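You operate a simulated robot arm through the tools that you are given. There is no shell and no other tool. Be economical: measure what you need, move in short steps, check, and stop when the job is done.

Carry out the task below with a simulated robot arm. There is one attempt and no reset: what you move stays moved.

TASK
Band the green soap and lay it in the lined basket.
Fine: one paper band, one stroke of the lever; feeder back where it was.
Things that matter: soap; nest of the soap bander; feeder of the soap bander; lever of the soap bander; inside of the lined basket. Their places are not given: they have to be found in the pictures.

It is judged by the outcome, as a careful person would: the job done as asked, and still so three seconds after it is handed in. It fails if anything else is knocked over, pushed out of place, dropped, spilled or broken.

THE ROBOT
A 6-joint arm with a two-finger parallel gripper, fixed in place. Base frame: the origin is at the foot of the arm, x ahead of it, y to its left, z up; the work surface is at about z = 760. Lengths are in mm, angles in rad, forces in N, time in s.
With the tool pointing down near the work surface it reaches from about 240 to 640 mm from the base axis. Its first joint turns from -1.152 to 1.152 rad. Payload 2.7 kg.
Tool frame: the origin (TCP) lies between the finger pads and is the grasp point; the fingertips stand 23 mm ahead of it; z points along the fingers, y is the line along which they close. The gripper opens to 94 mm. The fingers are 38 mm wide and 10 mm thick; the gripper's body (54 by 96 mm) begins 39 mm behind the TCP.
Orientation is told as [roll, pitch, yaw] about the base's x, y, z axes, in that order, counted from this pose: with the fingers straight down and closing along the base's y, the tool's x points along the base's -x, its y along +y and its z along -z.

THE INTERFACE
- The arm moves only by the tool play_rows. Its argument "moves" is a list that holds one entry, the list of rows, each a list of 7 numbers: the shift along the tool's x, y, z in m, then the turn, a rotation vector about the tool's x, y, z in rad, then the finger opening in m, from 0 to 0.094. In form: [[[x, y, z, wx, wy, wz, claw], ...]]. A call has 1 to 20 rows; each row is the pose to reach, as a shift and turn from the pose commanded when the call began, along the tool's axes at that moment. A row lasts 0.2 s, in which the tool goes at most 50 mm and 0.15 rad; a call with a longer step from one row to the next is refused whole, and so is a gripper value outside its range. A pose out of reach is approached as far as the arm can. The call stops where the force on the tool passes 70 N (or 10 N more than at its start, if that is more) or the arm is blocked; 0.2 s more then pass. The fingers move at their own pace (about 45 mm/s each) and stop on an object; they squeeze with about 20 N. The grip force told is the motor's: it shows also when the fingers shut on nothing. Time passes only in rows, and 0.2 s behind the last, so rows that repeat a pose let the fingers close. It gives the time, the measured TCP pose, the force on the tool (base axes), the opening and the grip force at its end, in the units of the frame above (readings bear some noise), and new pictures: "views" is both (left out), scene, wrist or none.
- Cameras (640 x 400 px; columns grow to the right, rows downward): "scene" is fixed at [48.5, -418.7, 1411.7]; the picture's right is [0.95, -0.32, 0.00], its down [-0.14, -0.42, -0.90] and it looks along [0.28, 0.85, -0.44] (base axes); focal length 351 px, centre (320, 200). "wrist" rides on the gripper at [-39, 0, -44] in the tool frame; the picture's right is [0.00, -1.00, 0.00], its down [0.97, 0.00, -0.24] and it looks along [0.24, 0.00, 0.97] (tool axes); focal length 218 px, centre (320, 200).
- probe_pixels(camera, pixels): for up to 12 pixels [column, row] of the newest picture of that camera ("zoom" is the newest enlarged one), the place [x, y, z] in the base frame of the surface seen there, good to about 3 mm, but the place of the scene camera against the robot may be out by one fixed shift of up to 12 mm in any direction. No time passes.
- enlarge(camera, box): a new picture of the part [left, top, right, bottom] of that camera's present view, enlarged. No time passes.
- sign_off(): hands the job in; it is judged then, once.

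Work in short steps. Measure before you move; look again where a grasp or a placing could have gone wrong, and mend it. You have 80 turns and 120 pictures in all, those below and enlarged ones among them. Open the gripper and draw the arm clear of the work before you hand the job in, unless the task says otherwise.

The tools are called after ">>>" by a JSON object that holds its "method" and its "body". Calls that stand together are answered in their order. play_rows: Moves the arm, as the interface text tells. Its arguments: {"type":"object","properties":{"moves":{"type":"array","items":{"type":"array","items":{"type":"array","items":{"type":"number"}}}},"views":{"type":"string","enum":["both","scene","wrist","none"]}},"required":["moves"]} The other tools are called the same way: probe_pixels (camera, pixels) gives the place of the surface under pixels of a picture; enlarge (camera, box) takes an enlarged picture of a part of a camera's view; sign_off () hands the job in.

At the start:

```text
t: 0.0
eef_pos: [315.8, 223.1, 1114.7]
tcp_rot: [0.001, -0.001, 0.0]
force: [0.2, -0.7, 0.2]
gripper_width: 93.8
grip_force: 0.0
```

scene: 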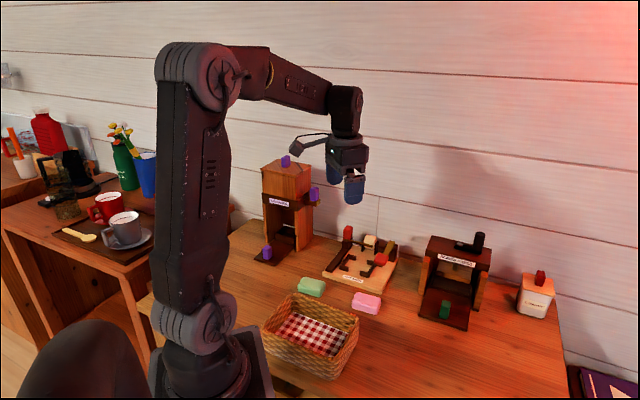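
wrist: 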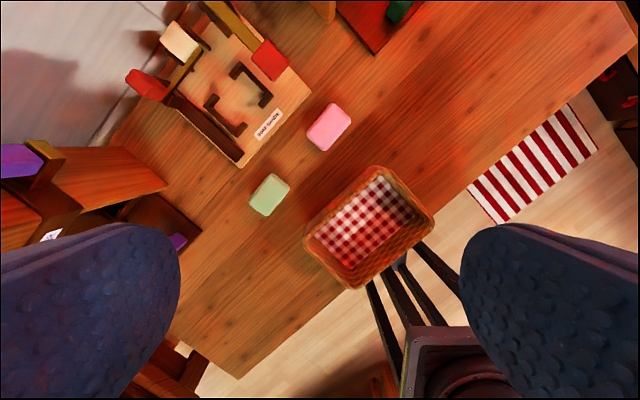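

The soap bander appears to be the board at about scene (360,265); the green soap is at (311,286). I enlarge both views to understand the mechanism.

>>> {"method": "enlarge", "body": {"camera": "scene", "box": [290, 215, 420, 320]}}

>>> {"method": "enlarge", "body": {"camera": "wrist", "box": [100, 0, 360, 220]}}

>>> {"method": "enlarge", "body": {"camera": "scene", "box": [230, 140, 580, 390]}}

```text
3.81 times, centred on (355, 268) of scene
```

zoom: 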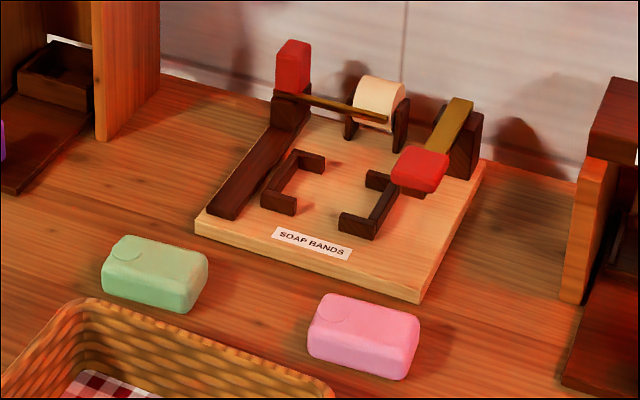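

```text
1.82 times, centred on (230, 110) of wrist
```

zoom: 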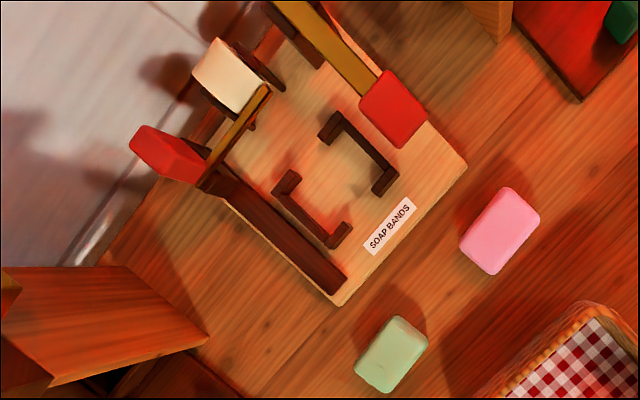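

```text
1.60 times, centred on (405, 265) of scene
```

zoom: 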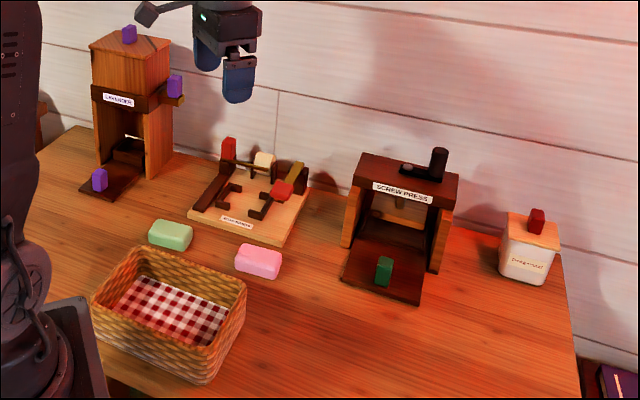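

I measure the main points from the wrist view (no camera shift) at full-picture pixels.

>>> {"method": "probe_pixels", "body": {"camera": "wrist", "pixels": [[269, 195], [250, 201], [262, 213], [288, 183], [271, 174], [240, 165], [310, 92], [238, 92], [270, 60], [145, 85], [180, 40], [205, 112]]}}

>>> {"method": "probe_pixels", "body": {"camera": "wrist", "pixels": [[236, 64], [270, 103], [206, 97], [242, 132], [368, 220], [380, 168], [433, 213], [350, 287], [305, 236], [262, 115], [248, 20], [328, 127]]}}

```text
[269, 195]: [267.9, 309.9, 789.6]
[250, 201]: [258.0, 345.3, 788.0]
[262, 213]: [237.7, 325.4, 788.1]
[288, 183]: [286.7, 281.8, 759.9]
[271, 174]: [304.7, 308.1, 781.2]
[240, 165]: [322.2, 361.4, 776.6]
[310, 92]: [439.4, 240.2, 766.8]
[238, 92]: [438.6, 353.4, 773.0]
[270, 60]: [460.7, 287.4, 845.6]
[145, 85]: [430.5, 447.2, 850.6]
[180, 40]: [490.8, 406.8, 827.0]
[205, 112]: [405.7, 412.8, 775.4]
```

```text
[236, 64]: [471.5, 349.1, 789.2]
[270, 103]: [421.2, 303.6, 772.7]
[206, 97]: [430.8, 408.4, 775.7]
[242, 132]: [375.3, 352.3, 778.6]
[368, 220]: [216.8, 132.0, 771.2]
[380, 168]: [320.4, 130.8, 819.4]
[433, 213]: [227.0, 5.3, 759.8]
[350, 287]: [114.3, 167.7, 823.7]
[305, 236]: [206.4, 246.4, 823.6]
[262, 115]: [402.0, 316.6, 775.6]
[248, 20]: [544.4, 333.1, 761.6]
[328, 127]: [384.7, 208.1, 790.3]
```

The board is turned by about 45°. I move above it at a safe height, yawed about -0.72, to get a square, close view.

>>> {"method": "play_rows", "body": {"moves": [[[-0.025, 0.022, 0.02, 0, 0, 0.14, 0.094], [-0.05, 0.044, 0.04, 0, 0, 0.28, 0.094], [-0.075, 0.066, 0.06, 0, 0, 0.42, 0.094], [-0.1, 0.088, 0.08, 0, 0, 0.56, 0.094], [-0.124, 0.107, 0.095, 0, 0, 0.7, 0.094]]], "views": "wrist"}}

```text
t: 1.2
eef_pos: [438.3, 328.4, 1020.6]
tcp_rot: [0.0, 0.0, -0.701]
force: [-0.4, 0.0, 0.2]
gripper_width: 94.0
grip_force: 0.1
```

wrist: 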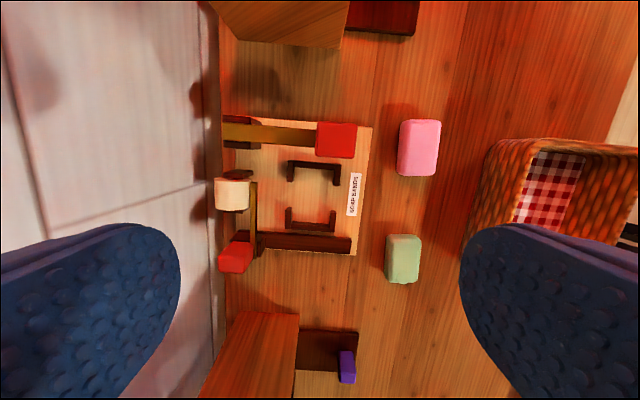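

>>> {"method": "enlarge", "body": {"camera": "wrist", "box": [190, 100, 450, 300]}}

>>> {"method": "probe_pixels", "body": {"camera": "wrist", "pixels": [[287, 163], [339, 164], [287, 183], [339, 184], [287, 209], [334, 212], [287, 228], [334, 229], [351, 238], [262, 240], [313, 196], [256, 244]]}}

>>> {"method": "probe_pixels", "body": {"camera": "wrist", "pixels": [[404, 259], [388, 259], [418, 259], [404, 238], [404, 280], [234, 258], [336, 140], [350, 125], [321, 155], [253, 200], [240, 132], [300, 133]]}}

```text
2.00 times, centred on (320, 200) of wrist
```

zoom: 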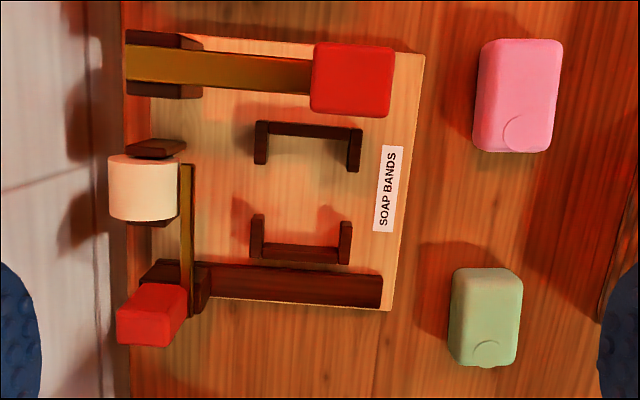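

```text
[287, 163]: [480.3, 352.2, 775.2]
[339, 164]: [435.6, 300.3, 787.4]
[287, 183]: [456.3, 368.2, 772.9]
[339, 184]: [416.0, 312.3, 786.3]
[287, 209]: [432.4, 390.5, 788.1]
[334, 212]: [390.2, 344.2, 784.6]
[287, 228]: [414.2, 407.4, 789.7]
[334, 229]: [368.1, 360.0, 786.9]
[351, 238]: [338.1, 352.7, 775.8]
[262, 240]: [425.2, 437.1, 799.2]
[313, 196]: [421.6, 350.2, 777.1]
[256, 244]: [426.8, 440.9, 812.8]
```

```text
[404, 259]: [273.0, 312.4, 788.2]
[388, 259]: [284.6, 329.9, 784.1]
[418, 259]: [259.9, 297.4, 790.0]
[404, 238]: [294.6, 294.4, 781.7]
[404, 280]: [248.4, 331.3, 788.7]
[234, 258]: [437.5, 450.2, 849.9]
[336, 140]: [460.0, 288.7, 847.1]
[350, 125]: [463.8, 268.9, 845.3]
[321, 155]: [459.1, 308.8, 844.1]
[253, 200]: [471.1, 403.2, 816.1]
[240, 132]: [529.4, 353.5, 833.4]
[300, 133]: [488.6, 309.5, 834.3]
```

Now precise nest points from the zoom: bracket tops, board corners, handle and soap edges.

>>> {"method": "probe_pixels", "body": {"camera": "zoom", "pixels": [[422, 58], [389, 306], [261, 128], [355, 138], [258, 247], [342, 255], [258, 222], [345, 228], [261, 155], [353, 164], [205, 268], [378, 278]]}}

>>> {"method": "probe_pixels", "body": {"camera": "zoom", "pixels": [[460, 275], [513, 276], [455, 355], [510, 355], [455, 315], [518, 315], [487, 275], [487, 355], [120, 315], [178, 290], [170, 338], [190, 300]]}}

>>> {"method": "probe_pixels", "body": {"camera": "zoom", "pixels": [[318, 48], [388, 52], [315, 108], [386, 112], [350, 80], [186, 170], [186, 310], [130, 50], [300, 75], [145, 190], [290, 130], [290, 255]]}}

```text
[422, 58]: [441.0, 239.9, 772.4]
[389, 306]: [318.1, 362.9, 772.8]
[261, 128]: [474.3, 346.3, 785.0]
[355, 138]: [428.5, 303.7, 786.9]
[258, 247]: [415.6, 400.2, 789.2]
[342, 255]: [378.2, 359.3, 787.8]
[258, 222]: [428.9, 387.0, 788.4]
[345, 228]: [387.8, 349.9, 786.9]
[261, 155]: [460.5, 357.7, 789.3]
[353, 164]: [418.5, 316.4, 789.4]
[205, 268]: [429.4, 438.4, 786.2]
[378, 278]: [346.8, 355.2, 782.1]
```

```text
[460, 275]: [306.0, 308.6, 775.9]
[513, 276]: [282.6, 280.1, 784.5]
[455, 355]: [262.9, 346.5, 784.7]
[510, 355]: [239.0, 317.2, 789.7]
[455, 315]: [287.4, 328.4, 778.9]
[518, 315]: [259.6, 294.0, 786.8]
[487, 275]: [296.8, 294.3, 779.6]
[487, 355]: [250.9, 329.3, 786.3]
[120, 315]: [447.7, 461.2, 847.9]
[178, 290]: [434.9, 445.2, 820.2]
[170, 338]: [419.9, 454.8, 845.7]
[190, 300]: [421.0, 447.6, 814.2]
```

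```text
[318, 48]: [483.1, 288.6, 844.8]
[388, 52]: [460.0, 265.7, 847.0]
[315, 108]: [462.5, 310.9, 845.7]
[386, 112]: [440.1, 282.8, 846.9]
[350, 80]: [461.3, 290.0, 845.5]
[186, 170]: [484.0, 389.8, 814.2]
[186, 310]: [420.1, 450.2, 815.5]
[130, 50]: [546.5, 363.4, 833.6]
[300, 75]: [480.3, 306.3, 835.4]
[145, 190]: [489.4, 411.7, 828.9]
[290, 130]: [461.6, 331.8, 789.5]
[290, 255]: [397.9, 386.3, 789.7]
```

The board is at 45°, nest centre about (424,352), rims at z≈789. The soap is centred at about (272.6,313) with yaw ≈ -0.71. I move above it, still high.

>>> {"method": "play_rows", "body": {"moves": [[[0.024, -0.024, 0.02, 0, 0, 0, 0.094], [0.048, -0.048, 0.04, 0, 0, 0, 0.094], [0.072, -0.072, 0.06, 0, 0, 0, 0.094], [0.096, -0.096, 0.09, 0, 0, 0.01, 0.094], [0.1166, -0.1187, 0.12, 0, 0, 0.01, 0.094], [0.1166, -0.1187, 0.12, 0, 0, 0.01, 0.094]]], "views": "wrist"}}

```text
t: 2.6
eef_pos: [273.5, 313.3, 900.9]
tcp_rot: [-0.001, 0.0, -0.709]
force: [0.5, -0.4, -0.1]
gripper_width: 94.2
grip_force: 0.1
```

wrist: 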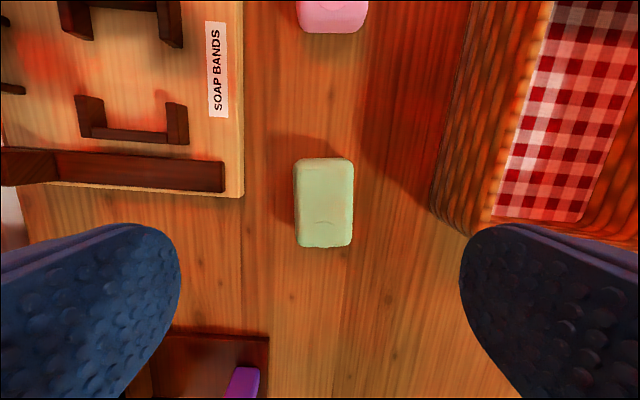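

The soap is nearly under the TCP, at (324,203). I probe its edges for a last trim.

>>> {"method": "probe_pixels", "body": {"camera": "wrist", "pixels": [[298, 202], [349, 202], [324, 165], [324, 240], [324, 202], [292, 202], [354, 202], [300, 165], [348, 165], [300, 238], [348, 238], [270, 202]]}}

>>> {"method": "enlarge", "body": {"camera": "wrist", "box": [260, 140, 390, 260]}}

```text
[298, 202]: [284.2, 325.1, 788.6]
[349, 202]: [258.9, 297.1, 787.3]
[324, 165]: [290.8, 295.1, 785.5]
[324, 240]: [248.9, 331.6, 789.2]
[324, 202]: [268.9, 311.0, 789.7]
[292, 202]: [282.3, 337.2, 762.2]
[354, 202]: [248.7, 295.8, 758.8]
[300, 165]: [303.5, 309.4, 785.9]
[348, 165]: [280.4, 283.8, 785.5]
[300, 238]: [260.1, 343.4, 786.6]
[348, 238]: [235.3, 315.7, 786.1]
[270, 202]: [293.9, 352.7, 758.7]
```

```text
3.33 times, centred on (325, 200) of wrist
```

zoom: 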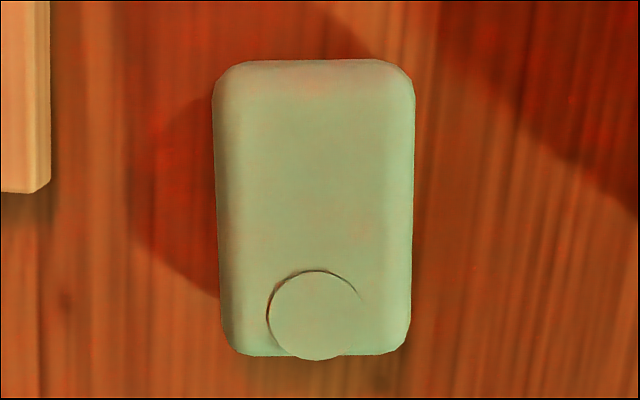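

Soap centre is about 2 mm off in tool x and y; I trim, descend to TCP z≈800 and close.

>>> {"method": "play_rows", "body": {"moves": [[[0.002, -0.0023, 0.03, 0, 0, 0, 0.094], [0.002, -0.0023, 0.06, 0, 0, 0, 0.08], [0.002, -0.0023, 0.085, 0, 0, 0, 0.07], [0.002, -0.0023, 0.101, 0, 0, 0, 0.07], [0.002, -0.0023, 0.101, 0, 0, 0, 0.03], [0.002, -0.0023, 0.101, 0, 0, 0, 0.03], [0.002, -0.0023, 0.101, 0, 0, 0, 0.03], [0.002, -0.0023, 0.101, 0, 0, 0, 0.03]]], "views": "wrist"}}

```text
t: 4.4
eef_pos: [270.9, 312.3, 801.2]
tcp_rot: [0.001, -0.001, -0.711]
force: [0.2, 0.0, -0.9]
gripper_width: 45.3
grip_force: 19.7
```

wrist: 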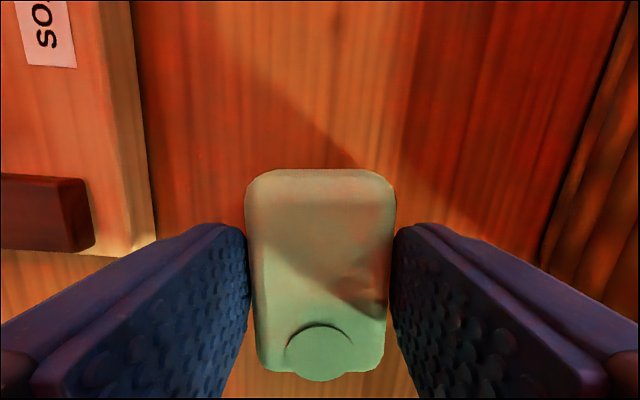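

Held at 45 mm width, centred. I lift 100 mm and carry it over the nest centre (424,352.5), turning to -0.785.

>>> {"method": "play_rows", "body": {"moves": [[[0, 0, -0.03, 0, 0, 0, 0.03], [0, 0, -0.065, 0, 0, 0, 0.03], [0, 0, -0.1, 0, 0, 0, 0.03], [-0.0225, 0.0325, -0.1, 0, 0, 0.02, 0.03], [-0.045, 0.065, -0.1, 0, 0, 0.04, 0.03], [-0.0675, 0.0975, -0.1, 0, 0, 0.06, 0.03], [-0.0897, 0.1303, -0.1, 0, 0, 0.075, 0.03], [-0.0897, 0.1303, -0.1, 0, 0, 0.075, 0.03], [-0.0897, 0.1303, -0.1, 0, 0, 0.075, 0.03]]], "views": "both"}}

```text
t: 6.4
eef_pos: [423.5, 353.8, 898.0]
tcp_rot: [-0.001, -0.001, -0.786]
force: [-0.1, 0.0, -0.3]
gripper_width: 29.8
grip_force: 0.0
```

scene: 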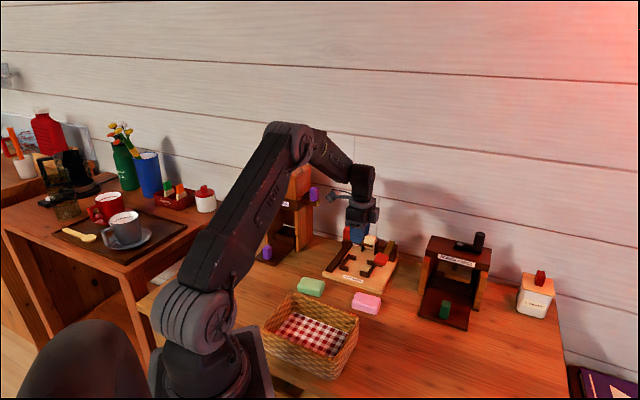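
wrist: 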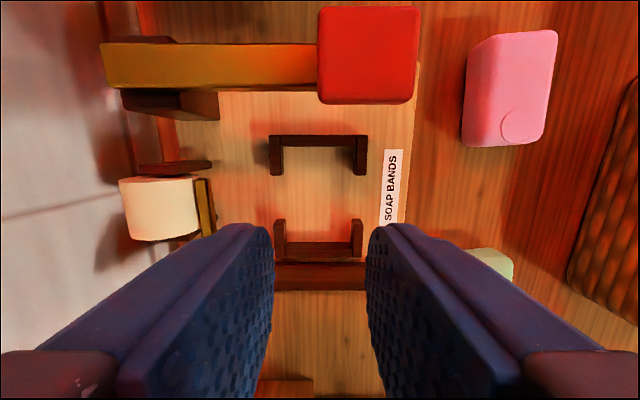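

The soap slipped out (width 29.8) and lies nearly at its old place; the grip was too shallow. While above the nest, I measure the bracket precisely.

>>> {"method": "enlarge", "body": {"camera": "wrist", "box": [255, 120, 385, 270]}}

>>> {"method": "probe_pixels", "body": {"camera": "wrist", "pixels": [[276, 172], [361, 172], [280, 222], [356, 222], [273, 140], [365, 140], [276, 250], [360, 250], [284, 160], [354, 160], [320, 138], [320, 248]]}}

```text
2.67 times, centred on (320, 195) of wrist
```

zoom: 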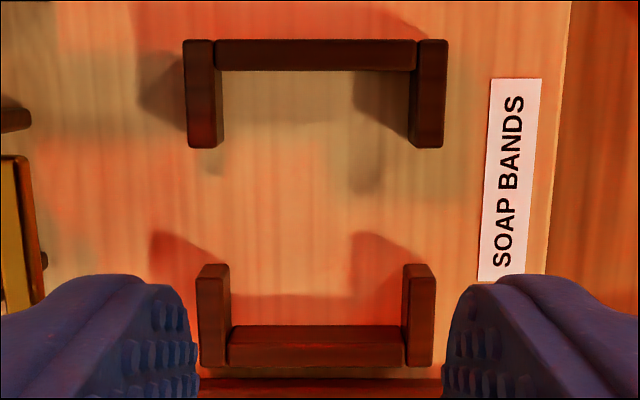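

```text
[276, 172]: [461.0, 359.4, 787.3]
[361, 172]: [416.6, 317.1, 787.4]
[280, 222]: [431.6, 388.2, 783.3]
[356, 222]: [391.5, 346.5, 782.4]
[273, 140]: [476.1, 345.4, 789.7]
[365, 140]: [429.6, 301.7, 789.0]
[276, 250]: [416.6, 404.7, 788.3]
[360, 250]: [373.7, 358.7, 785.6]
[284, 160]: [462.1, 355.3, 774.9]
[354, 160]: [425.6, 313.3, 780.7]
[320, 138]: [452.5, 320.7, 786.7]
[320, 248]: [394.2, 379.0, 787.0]
```

Nest centre comes to about (424.3,353.6). I go back over the soap, same height, to see where it now lies.

>>> {"method": "play_rows", "body": {"moves": [[[0.02, -0.034, 0, 0, 0, -0.02, 0.06], [0.04, -0.068, 0, 0, 0, -0.04, 0.094], [0.06, -0.102, 0, 0, 0, -0.06, 0.094], [0.0786, -0.137, 0, 0, 0, -0.075, 0.094], [0.0786, -0.137, 0, 0, 0, -0.075, 0.094]]], "views": "wrist"}}

>>> {"method": "enlarge", "body": {"camera": "wrist", "box": [260, 140, 390, 260]}}

```text
t: 7.6
eef_pos: [270.1, 309.6, 898.0]
tcp_rot: [-0.001, 0.0, -0.71]
force: [0.1, -0.1, -0.7]
gripper_width: 94.0
grip_force: 0.1
```

wrist: 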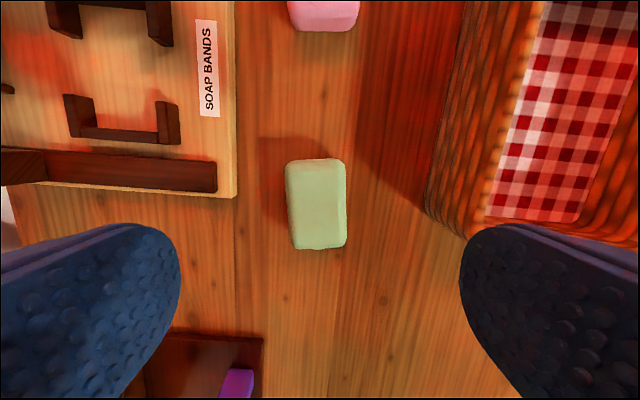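

```text
3.33 times, centred on (325, 200) of wrist
```

zoom: 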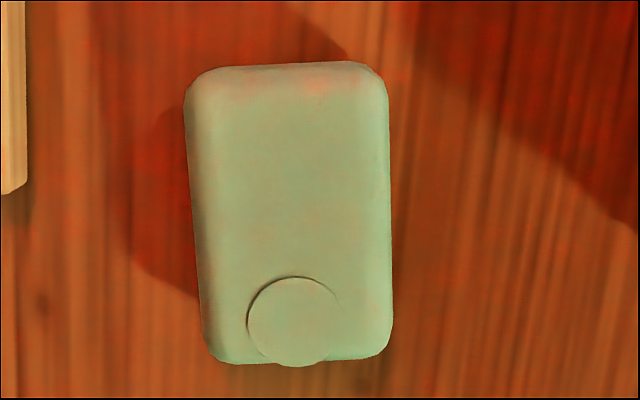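

Soap slightly turned (about -0.04 about tool z) and shifted +2.9 mm in tool y. I descend to TCP z≈788 for a deeper grip, close, and make a slow small lift to test.

>>> {"method": "play_rows", "body": {"moves": [[[0.0025, 0.0029, 0.03, 0, 0, -0.04, 0.094], [0.0025, 0.0029, 0.06, 0, 0, -0.04, 0.08], [0.0025, 0.0029, 0.09, 0, 0, -0.04, 0.07], [0.0025, 0.0029, 0.11, 0, 0, -0.04, 0.07], [0.0025, 0.0029, 0.11, 0, 0, -0.04, 0.02], [0.0025, 0.0029, 0.11, 0, 0, -0.04, 0.02], [0.0025, 0.0029, 0.11, 0, 0, -0.04, 0.02], [0.0025, 0.0029, 0.11, 0, 0, -0.04, 0.0], [0.0025, 0.0029, 0.105, 0, 0, -0.04, 0.0], [0.0025, 0.0029, 0.1, 0, 0, -0.04, 0.0], [0.0025, 0.0029, 0.09, 0, 0, -0.04, 0.0], [0.0025, 0.0029, 0.08, 0, 0, -0.04, 0.0]]], "views": "wrist"}}

```text
t: 10.2
eef_pos: [272.6, 316.9, 819.3]
tcp_rot: [0.0, 0.0, -0.67]
force: [-0.5, 0.1, -0.7]
gripper_width: 45.5
grip_force: 19.6
```

wrist: 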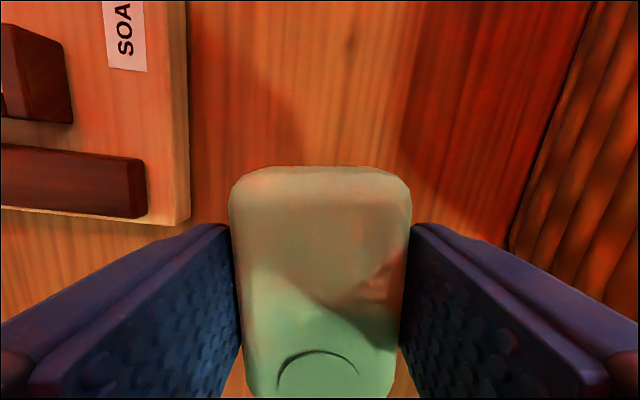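

Held at 45.5 mm with the deep grip. I probe where the soap sits in the fingers.

>>> {"method": "probe_pixels", "body": {"camera": "wrist", "pixels": [[320, 172], [320, 190], [320, 260], [320, 330], [320, 385], [320, 396], [240, 200], [400, 200], [250, 380], [392, 380]]}}

```text
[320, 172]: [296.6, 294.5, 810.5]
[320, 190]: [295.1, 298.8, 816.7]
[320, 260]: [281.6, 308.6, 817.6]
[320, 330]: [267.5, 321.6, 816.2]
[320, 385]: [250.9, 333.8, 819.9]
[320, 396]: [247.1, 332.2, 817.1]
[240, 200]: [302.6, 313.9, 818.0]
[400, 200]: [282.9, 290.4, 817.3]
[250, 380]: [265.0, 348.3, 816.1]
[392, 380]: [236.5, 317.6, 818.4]
```

Soap centre is about 1.5 mm from the TCP. I lift and carry it over the nest, slower.

>>> {"method": "play_rows", "body": {"moves": [[[0, 0, -0.02, 0, 0, 0, 0], [0, 0, -0.04, 0, 0, 0, 0], [0, 0, -0.06, 0, 0, 0, 0], [-0.015, 0.019, -0.06, 0, 0, 0.02, 0], [-0.031, 0.04, -0.06, 0, 0, 0.04, 0], [-0.047, 0.061, -0.06, 0, 0, 0.06, 0], [-0.063, 0.082, -0.06, 0, 0, 0.08, 0], [-0.079, 0.103, -0.06, 0, 0, 0.1, 0], [-0.0961, 0.123, -0.06, 0, 0, 0.115, 0], [-0.0961, 0.123, -0.06, 0, 0, 0.115, 0], [-0.0961, 0.123, -0.06, 0, 0, 0.115, 0]]], "views": "both"}}

```text
t: 12.6
eef_pos: [422.4, 357.0, 880.2]
tcp_rot: [0.0, 0.0, -0.786]
force: [1.1, 0.1, -0.5]
gripper_width: 45.6
grip_force: 19.9
```

scene: 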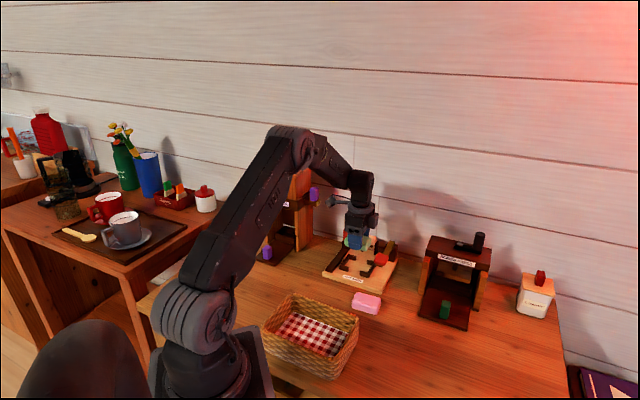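
wrist: 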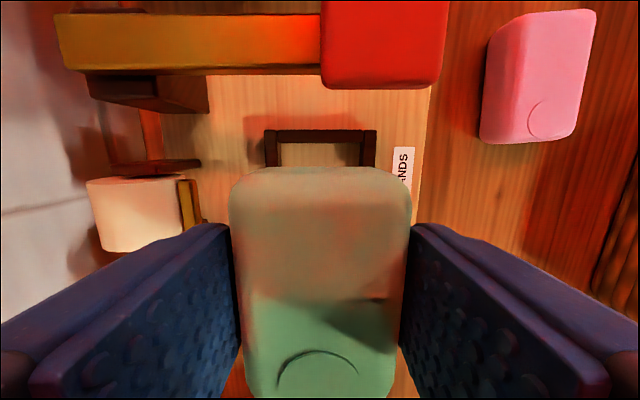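

Measured u is about 3 mm short, confirmed by the bracket's position at row 129. I trim and go down to just above the rims.

>>> {"method": "play_rows", "body": {"moves": [[[-0.0031, -0.0005, 0.01, 0, 0, 0, 0], [-0.0031, -0.0005, 0.025, 0, 0, 0, 0], [-0.0031, -0.0005, 0.04, 0, 0, 0, 0], [-0.0031, -0.0005, 0.053, 0, 0, 0, 0], [-0.0031, -0.0005, 0.053, 0, 0, 0, 0]]], "views": "both"}}

>>> {"method": "enlarge", "body": {"camera": "scene", "box": [310, 190, 420, 300]}}

```text
t: 13.8
eef_pos: [423.3, 353.2, 826.8]
tcp_rot: [0.001, 0.001, -0.786]
force: [0.2, 0.1, -0.8]
gripper_width: 45.7
grip_force: 20.1
```

scene: 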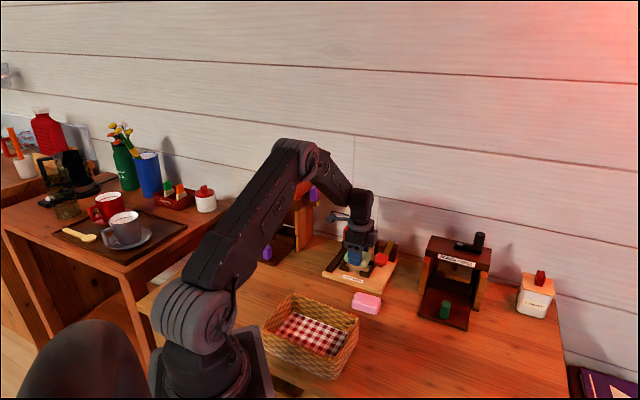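
wrist: 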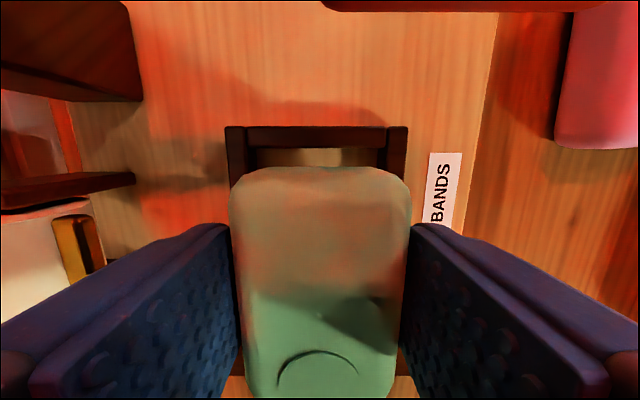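

```text
3.64 times, centred on (365, 245) of scene
```

zoom: 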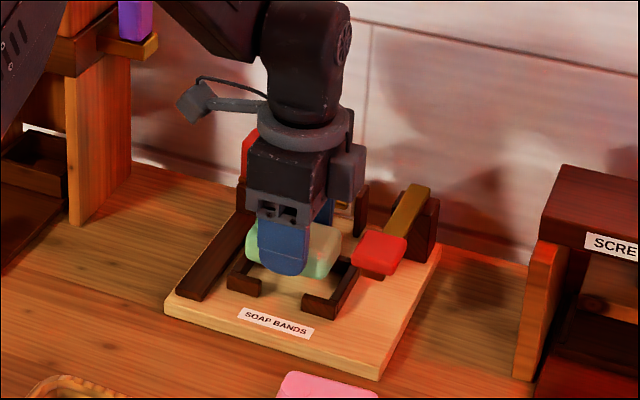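

Well aligned (bracket centre col 316.5, ~1 mm off). I trim 1 mm and descend to seat the soap.

>>> {"method": "play_rows", "body": {"moves": [[[0, 0.0012, 0.006, 0, 0, 0, 0], [0, 0.0012, 0.012, 0, 0, 0, 0], [0, 0.0012, 0.017, 0, 0, 0, 0], [0, 0.0012, 0.021, 0, 0, 0, 0], [0, 0.0012, 0.023, 0, 0, 0, 0]]], "views": "wrist"}}

```text
t: 15.1
eef_pos: [427.7, 353.2, 811.8]
tcp_rot: [0.001, -0.003, -0.786]
force: [-4.8, -1.5, 6.1]
gripper_width: 45.5
grip_force: 19.8
stopped in row 5: the force on the tool passed its limit (the readings are from after the stop); the commanded pose is now the measured one
```

wrist: 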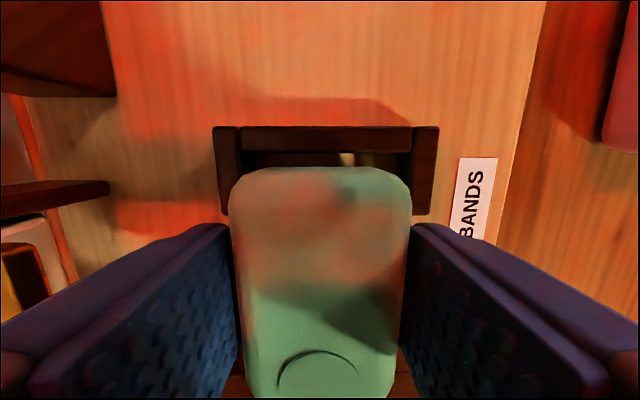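

Blocked with fingertips at rim height (789); the TCP is about 1.8 mm off in v and 1 mm in u by the bracket columns 213–438. I back up 6 mm, realign and look.

>>> {"method": "play_rows", "body": {"moves": [[[0, 0, -0.004, 0, 0, 0, 0], [0.0005, -0.001, -0.007, 0, 0, 0, 0], [0.001, -0.0018, -0.007, 0, 0, 0, 0], [0.001, -0.0018, -0.007, 0, 0, 0, 0]]], "views": "wrist"}}

>>> {"method": "enlarge", "body": {"camera": "wrist", "box": [200, 100, 440, 240]}}

>>> {"method": "enlarge", "body": {"camera": "scene", "box": [325, 215, 405, 285]}}

```text
t: 16.1
eef_pos: [423.9, 352.8, 816.5]
tcp_rot: [0.001, -0.002, -0.785]
force: [0.7, 0.4, -1.0]
gripper_width: 45.5
grip_force: 19.8
```

wrist: 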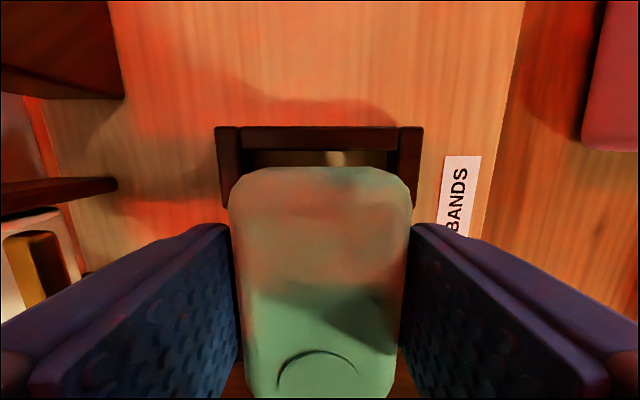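

```text
2.67 times, centred on (320, 170) of wrist
```

zoom: 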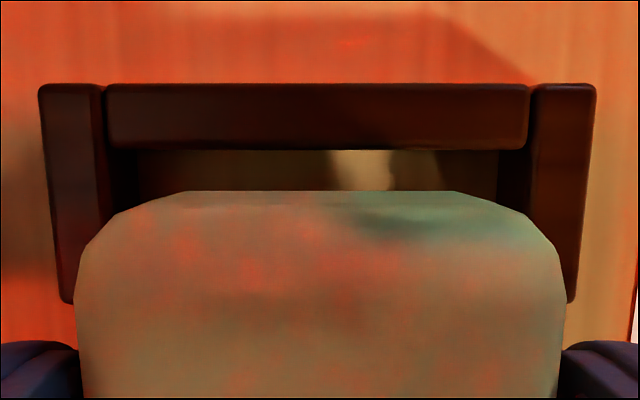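

```text
5.71 times, centred on (365, 250) of scene
```

zoom: 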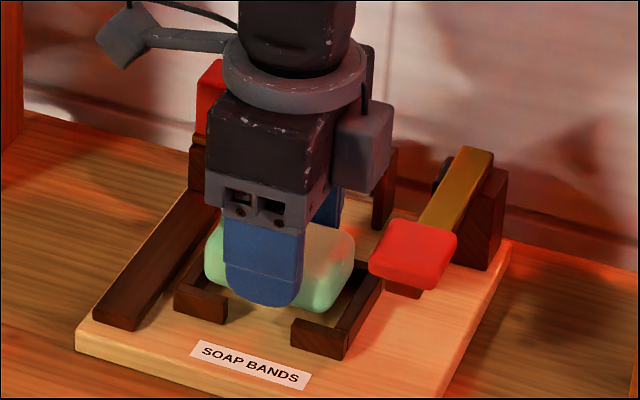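

Now columns 215–423 centre at 319, and the rear tips lie at about tool x -18.5; I shift 1.2 mm in +x and retry slowly.

>>> {"method": "play_rows", "body": {"moves": [[[0.0012, 0.0002, 0, 0, 0, 0, 0], [0.0012, 0.0002, 0.002, 0, 0, 0, 0], [0.0012, 0.0002, 0.004, 0, 0, 0, 0], [0.0012, 0.0002, 0.006, 0, 0, 0, 0], [0.0012, 0.0002, 0.008, 0, 0, 0, 0], [0.0012, 0.0002, 0.01, 0, 0, 0, 0], [0.0012, 0.0002, 0.012, 0, 0, 0, 0]]], "views": "wrist"}}

```text
t: 17.7
eef_pos: [423.4, 353.8, 811.0]
tcp_rot: [0.006, -0.003, -0.787]
force: [-13.8, -18.2, 59.6]
gripper_width: 45.7
grip_force: 19.7
```

wrist: 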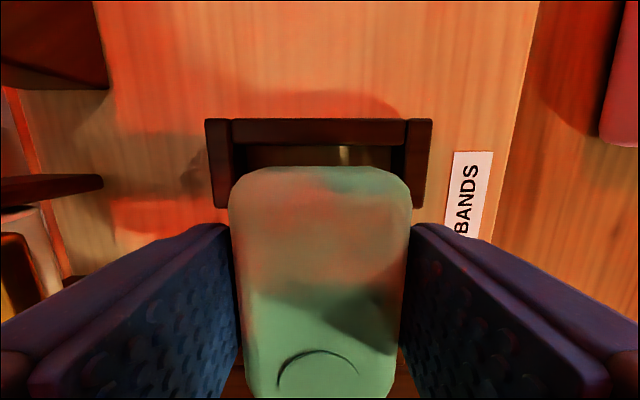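

Fingertips rest on the rims, so they can't enter. I back off 2.5 mm (soap bottom is already inside the brackets) and release so that it settles in the nest.

>>> {"method": "play_rows", "body": {"moves": [[[0, 0, -0.008, 0, 0, 0, 0], [0, 0, -0.008, 0, 0, 0, 0], [0, 0, -0.008, 0, 0, 0, 0]]], "views": "wrist"}}

```text
t: 18.5
eef_pos: [421.8, 355.0, 811.8]
tcp_rot: [-0.001, 0.001, -0.786]
force: [5.2, -2.9, -1.7]
gripper_width: 45.6
grip_force: 20.0
```

wrist: 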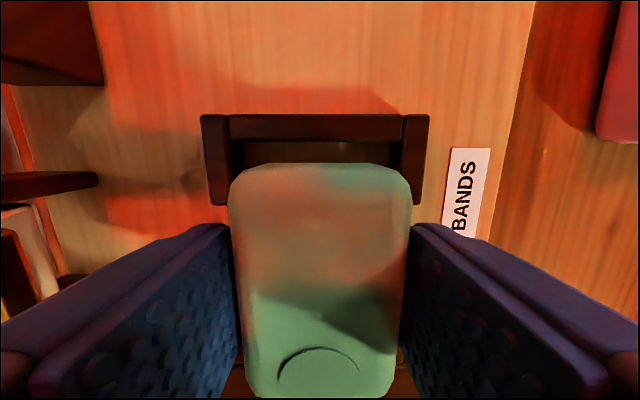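

Adjusting ~1.5 mm toward +y and 1 mm in -x, raising 1 mm, then opening to 60 mm.

>>> {"method": "play_rows", "body": {"moves": [[[-0.001, 0.0015, -0.0012, 0, 0, 0, 0], [-0.001, 0.0015, -0.0012, 0, 0, 0, 0], [-0.001, 0.0015, -0.0012, 0, 0, 0, 0.06], [-0.001, 0.0015, -0.0012, 0, 0, 0, 0.06], [-0.001, 0.0015, -0.0012, 0, 0, 0, 0.06]]], "views": "wrist"}}

```text
t: 19.7
eef_pos: [424.7, 354.7, 814.5]
tcp_rot: [0.0, -0.001, -0.785]
force: [0.7, -0.1, 0.3]
gripper_width: 60.0
grip_force: 0.1
```

wrist: 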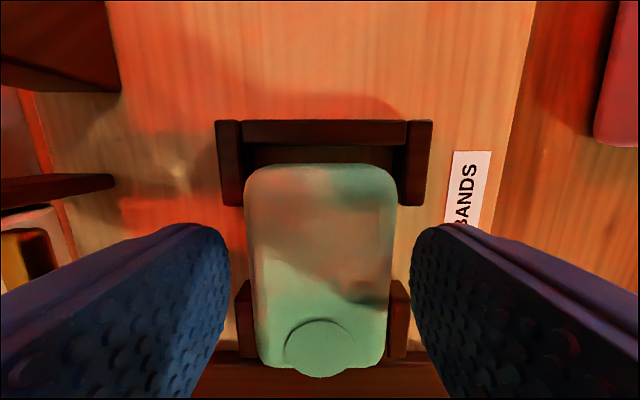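

The soap dropped; I lift away and probe whether it is flat.

>>> {"method": "play_rows", "body": {"moves": [[[0, 0, -0.02, 0, 0, 0, 0.06], [0, 0, -0.06, 0, 0, 0, 0.06], [0, 0, -0.1, 0, 0, 0, 0.06], [0, 0, -0.13, 0, 0, 0, 0.06], [0, 0, -0.13, 0, 0, 0, 0.06]]], "views": "both"}}

>>> {"method": "enlarge", "body": {"camera": "wrist", "box": [210, 100, 430, 300]}}

>>> {"method": "enlarge", "body": {"camera": "scene", "box": [320, 210, 410, 290]}}

```text
t: 20.9
eef_pos: [427.3, 351.9, 945.1]
tcp_rot: [0.002, 0.0, -0.787]
force: [0.0, 0.3, -0.3]
gripper_width: 59.8
grip_force: 0.1
```

scene: 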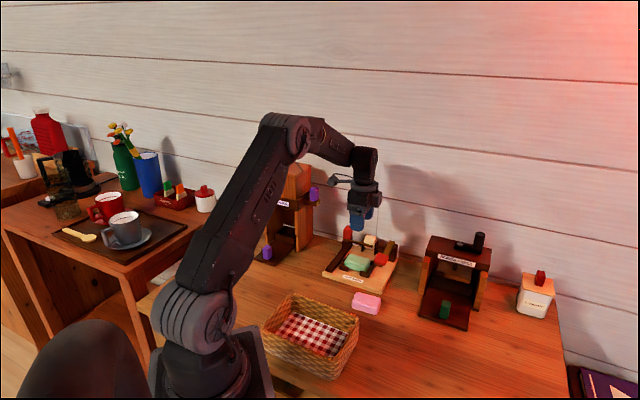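
wrist: 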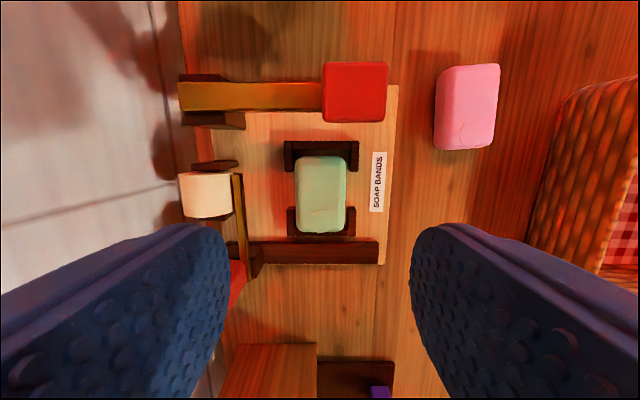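

```text
2.00 times, centred on (320, 200) of wrist
```

zoom: 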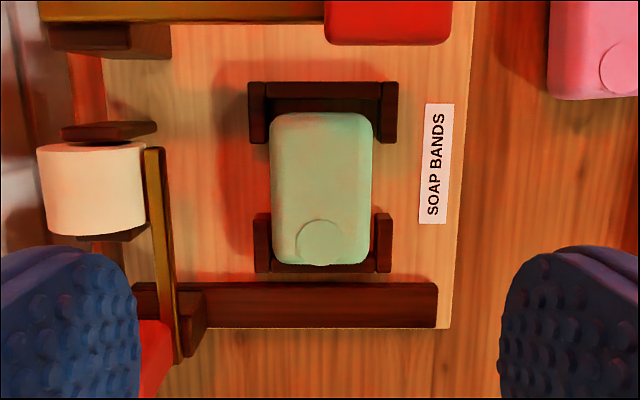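

```text
5.00 times, centred on (365, 250) of scene
```

zoom: 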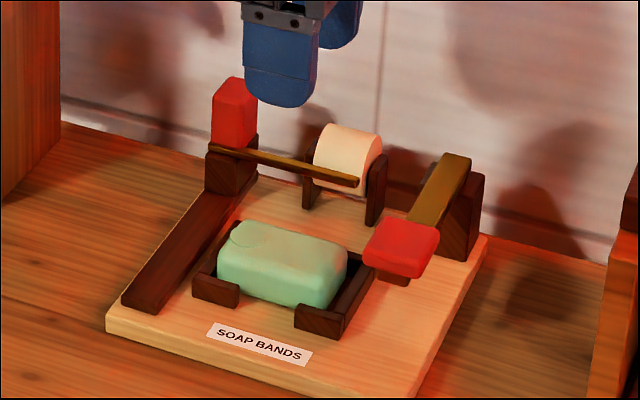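

Check heights across the soap's top.

>>> {"method": "probe_pixels", "body": {"camera": "wrist", "pixels": [[320, 162], [320, 175], [320, 195], [320, 215], [320, 226], [300, 195], [340, 195], [300, 165], [340, 165], [300, 225], [341, 225], [320, 234]]}}

>>> {"method": "probe_pixels", "body": {"camera": "scene", "pixels": [[346, 236], [349, 228], [339, 236], [347, 241], [337, 240]]}}

```text
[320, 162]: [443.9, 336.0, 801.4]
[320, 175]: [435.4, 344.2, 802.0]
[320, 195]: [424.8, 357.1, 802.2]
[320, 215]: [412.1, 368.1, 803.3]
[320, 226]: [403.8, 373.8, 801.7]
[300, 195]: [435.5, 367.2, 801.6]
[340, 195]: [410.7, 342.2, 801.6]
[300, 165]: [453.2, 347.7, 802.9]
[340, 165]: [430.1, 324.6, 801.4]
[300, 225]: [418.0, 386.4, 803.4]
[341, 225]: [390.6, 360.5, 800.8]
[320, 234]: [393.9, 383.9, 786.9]
```

```text
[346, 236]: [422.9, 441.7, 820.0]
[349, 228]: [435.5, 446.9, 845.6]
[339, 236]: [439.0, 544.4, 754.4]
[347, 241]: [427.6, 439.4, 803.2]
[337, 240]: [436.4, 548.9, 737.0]
```

Soap lies flat at z≈802 in the nest. Next the feeder: I check the neighbouring tall box for clearance, and move to see the handle better.

>>> {"method": "probe_pixels", "body": {"camera": "wrist", "pixels": [[240, 348], [312, 348], [270, 375], [340, 375], [380, 392], [236, 285], [240, 300], [180, 95], [240, 215]]}}

>>> {"method": "play_rows", "body": {"moves": [[[0.0, 0.0, -0.04, 0, 0, 0, 0.06], [0.02, 0.0, -0.06, 0, 0, 0, 0.06], [0.04, 0.015, -0.06, 0, 0, 0, 0.06], [0.05, 0.035, -0.06, 0, 0, 0, 0.06], [0.05, 0.035, -0.06, 0, 0, 0, 0.06]]], "views": "wrist"}}

```text
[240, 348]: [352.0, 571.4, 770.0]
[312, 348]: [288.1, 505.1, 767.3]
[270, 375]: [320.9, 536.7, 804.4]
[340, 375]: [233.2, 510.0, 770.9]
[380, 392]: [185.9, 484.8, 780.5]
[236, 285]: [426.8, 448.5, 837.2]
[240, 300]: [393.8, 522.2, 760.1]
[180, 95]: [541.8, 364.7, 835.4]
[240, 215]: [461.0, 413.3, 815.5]
```

```text
t: 22.1
eef_pos: [415.1, 414.7, 1004.9]
tcp_rot: [0.002, -0.003, -0.783]
force: [-0.5, -0.7, 0.5]
gripper_width: 60.0
grip_force: 0.1
```

wrist: 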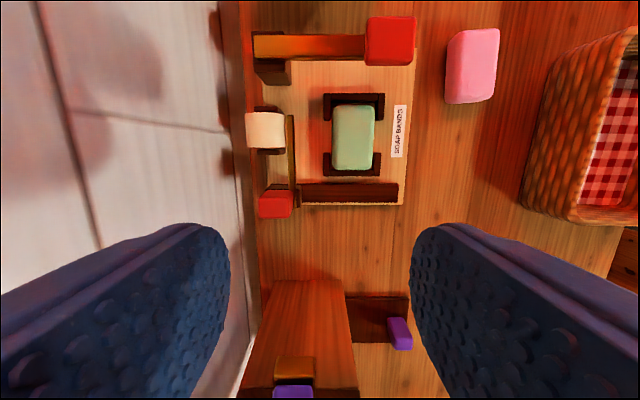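

>>> {"method": "enlarge", "body": {"camera": "wrist", "box": [240, 90, 420, 230]}}

>>> {"method": "probe_pixels", "body": {"camera": "wrist", "pixels": [[275, 205], [262, 204], [289, 205], [275, 195], [275, 213], [264, 194], [288, 193], [265, 214], [287, 214], [291, 204], [298, 195], [290, 120]]}}

>>> {"method": "probe_pixels", "body": {"camera": "wrist", "pixels": [[300, 365], [270, 300], [330, 300], [290, 370], [340, 340], [400, 330], [255, 390], [240, 330]]}}

```text
2.86 times, centred on (330, 160) of wrist
```

zoom: 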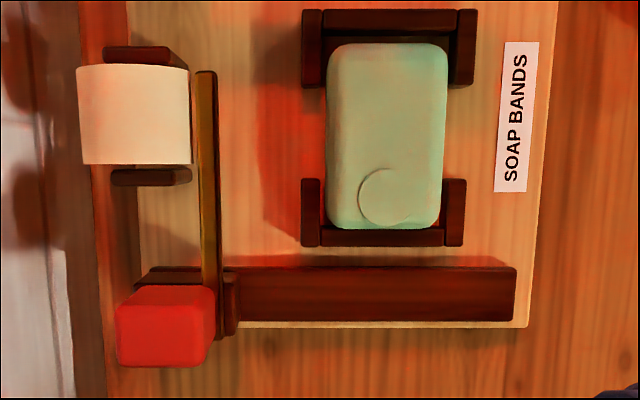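

```text
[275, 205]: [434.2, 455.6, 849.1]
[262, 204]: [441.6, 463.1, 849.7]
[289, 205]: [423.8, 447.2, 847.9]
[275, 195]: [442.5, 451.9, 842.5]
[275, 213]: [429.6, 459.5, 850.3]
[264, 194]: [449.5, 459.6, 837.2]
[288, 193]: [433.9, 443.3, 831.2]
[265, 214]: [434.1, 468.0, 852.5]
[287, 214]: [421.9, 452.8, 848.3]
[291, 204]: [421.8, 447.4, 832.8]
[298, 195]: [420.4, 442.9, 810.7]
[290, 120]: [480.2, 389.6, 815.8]
```

```text
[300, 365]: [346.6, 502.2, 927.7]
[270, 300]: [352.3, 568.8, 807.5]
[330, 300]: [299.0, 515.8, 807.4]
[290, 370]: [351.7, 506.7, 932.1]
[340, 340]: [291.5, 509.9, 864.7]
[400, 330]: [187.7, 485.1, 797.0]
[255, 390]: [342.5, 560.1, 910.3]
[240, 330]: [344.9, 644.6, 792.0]
```

Handle: u −24…−7, v 615…641, z 820–850, centre ≈ (433,455). I approach above it at z≈895 and look.

>>> {"method": "play_rows", "body": {"moves": [[[0.008, 0.02, 0.02, 0, 0, 0, 0.06], [0.0158, 0.0412, 0.05, 0, 0, 0, 0.06], [0.0158, 0.0412, 0.09, 0, 0, 0, 0.06], [0.0158, 0.0412, 0.11, 0, 0, 0, 0.06], [0.0158, 0.0412, 0.11, 0, 0, 0, 0.06]]], "views": "wrist"}}

```text
t: 23.3
eef_pos: [432.2, 455.6, 895.4]
tcp_rot: [0.001, 0.001, -0.785]
force: [-0.4, -0.7, -1.2]
gripper_width: 59.8
grip_force: 0.1
```

wrist: 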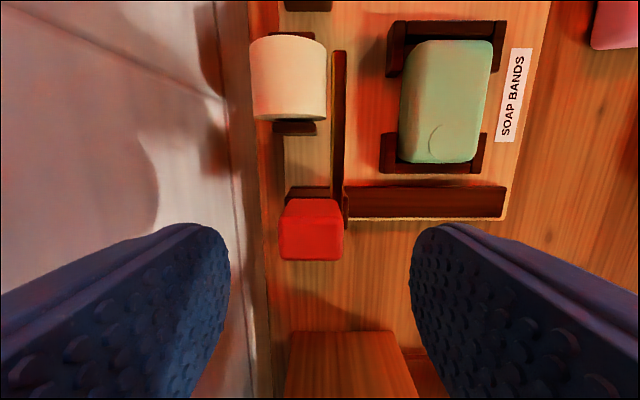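

Handle centre at (311,237) vs expected (320,237): shift +4 mm in tool y, descend to z≈848 and close.

>>> {"method": "play_rows", "body": {"moves": [[[0, 0.004, 0.01, 0, 0, 0, 0.06], [0, 0.004, 0.03, 0, 0, 0, 0.06], [0, 0.004, 0.046, 0, 0, 0, 0.06], [0, 0.004, 0.046, 0, 0, 0, 0.03], [0, 0.004, 0.046, 0, 0, 0, 0.02], [0, 0.004, 0.046, 0, 0, 0, 0.02], [0, 0.004, 0.046, 0, 0, 0, 0.02]]], "views": "both"}}

```text
t: 24.9
eef_pos: [435.6, 456.5, 848.6]
tcp_rot: [0.002, -0.001, -0.784]
force: [0.8, 0.7, -0.7]
gripper_width: 29.8
grip_force: 45.1
```

scene: 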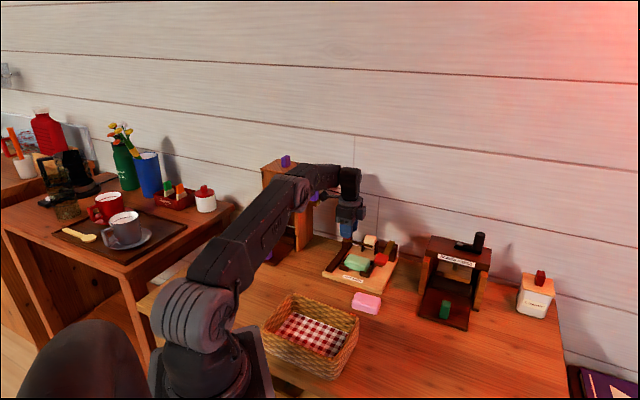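
wrist: 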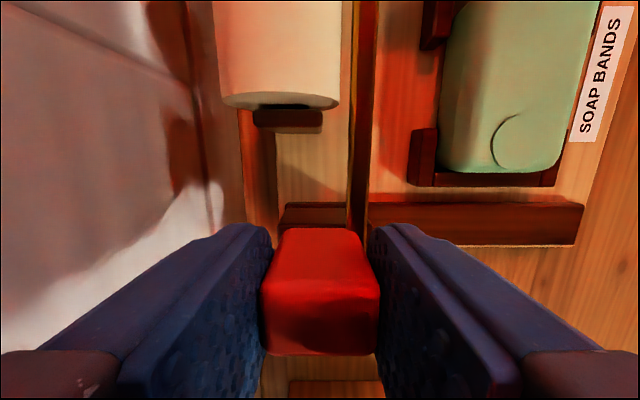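

Handle gripped (29.8 mm). I pull it forward along -tool y, 50 mm in slow rows first.

>>> {"method": "play_rows", "body": {"moves": [[[0, -0.006, 0, 0, 0, 0, 0.02], [0, -0.012, 0, 0, 0, 0, 0.02], [0, -0.02, 0, 0, 0, 0, 0.02], [0, -0.03, 0, 0, 0, 0, 0.02], [0, -0.04, 0, 0, 0, 0, 0.02], [0, -0.05, 0, 0, 0, 0, 0.02], [0, -0.05, 0, 0, 0, 0, 0.02]]], "views": "both"}}

>>> {"method": "enlarge", "body": {"camera": "scene", "box": [310, 210, 410, 290]}}

```text
t: 25.8
eef_pos: [423.8, 444.9, 849.9]
tcp_rot: [0.024, 0.004, -0.816]
force: [23.3, 28.0, -11.7]
gripper_width: 30.3
grip_force: 44.6
stopped in row 4: the force on the tool passed its limit (the readings are from after the stop); the commanded pose is now the measured one
```

scene: 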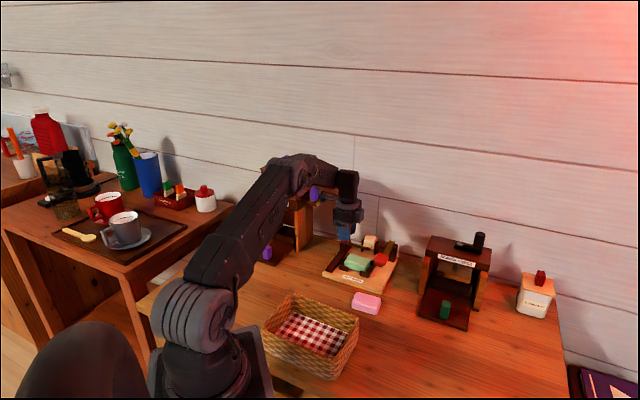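
wrist: 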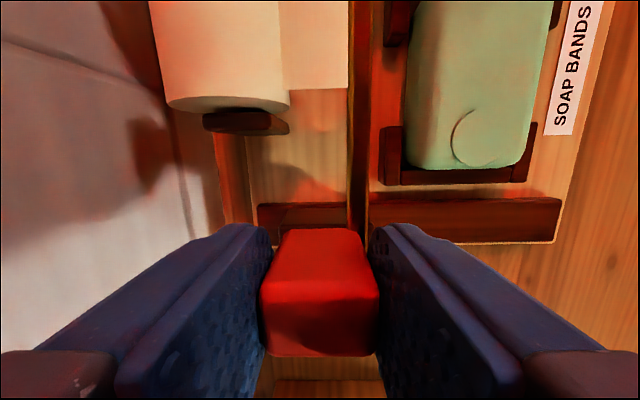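

```text
5.00 times, centred on (360, 250) of scene
```

zoom: 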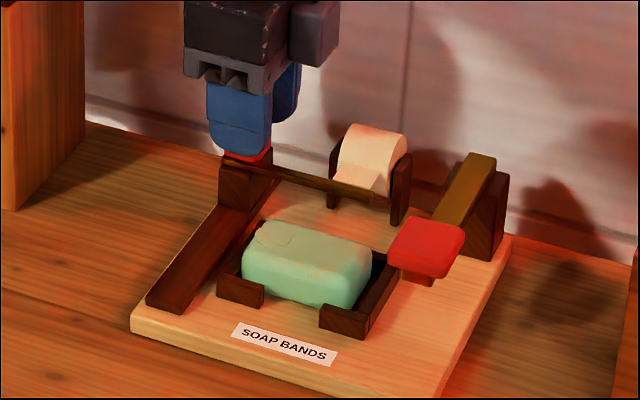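

Paper is drawing out and the feeder moved ~17 mm with resistance. I restore the tool's orientation and continue more slowly (3 mm per row).

>>> {"method": "play_rows", "body": {"moves": [[[0, 0, 0, 0.008, -0.008, -0.015, 0.02], [0, -0.002, 0, 0.016, -0.017, -0.031, 0.02], [0, -0.004, 0, 0.016, -0.017, -0.031, 0.02], [0, -0.007, 0, 0.016, -0.017, -0.031, 0.02], [0, -0.01, 0, 0.016, -0.017, -0.031, 0.02], [0, -0.013, 0, 0.016, -0.017, -0.031, 0.02], [-0.0005, -0.016, 0, 0.016, -0.017, -0.031, 0.02], [-0.0005, -0.019, 0, 0.016, -0.017, -0.031, 0.02], [-0.0006, -0.022, 0, 0.016, -0.017, -0.031, 0.02], [-0.0007, -0.025, 0, 0.016, -0.017, -0.031, 0.02], [-0.0008, -0.028, 0, 0.016, -0.017, -0.031, 0.02], [-0.0009, -0.031, 0, 0.016, -0.017, -0.031, 0.02]]], "views": "wrist"}}

```text
t: 26.5
eef_pos: [424.0, 444.4, 849.0]
tcp_rot: [0.021, -0.005, -0.806]
force: [23.2, 23.7, -10.6]
gripper_width: 30.0
grip_force: 45.2
stopped in row 3: the force on the tool passed its limit (the readings are from after the stop); the commanded pose is now the measured one
```

wrist: 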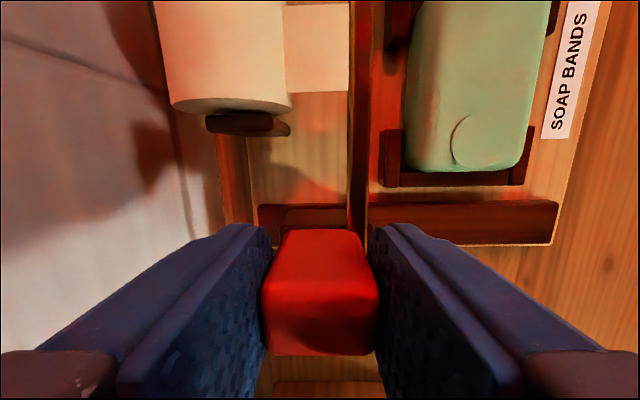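

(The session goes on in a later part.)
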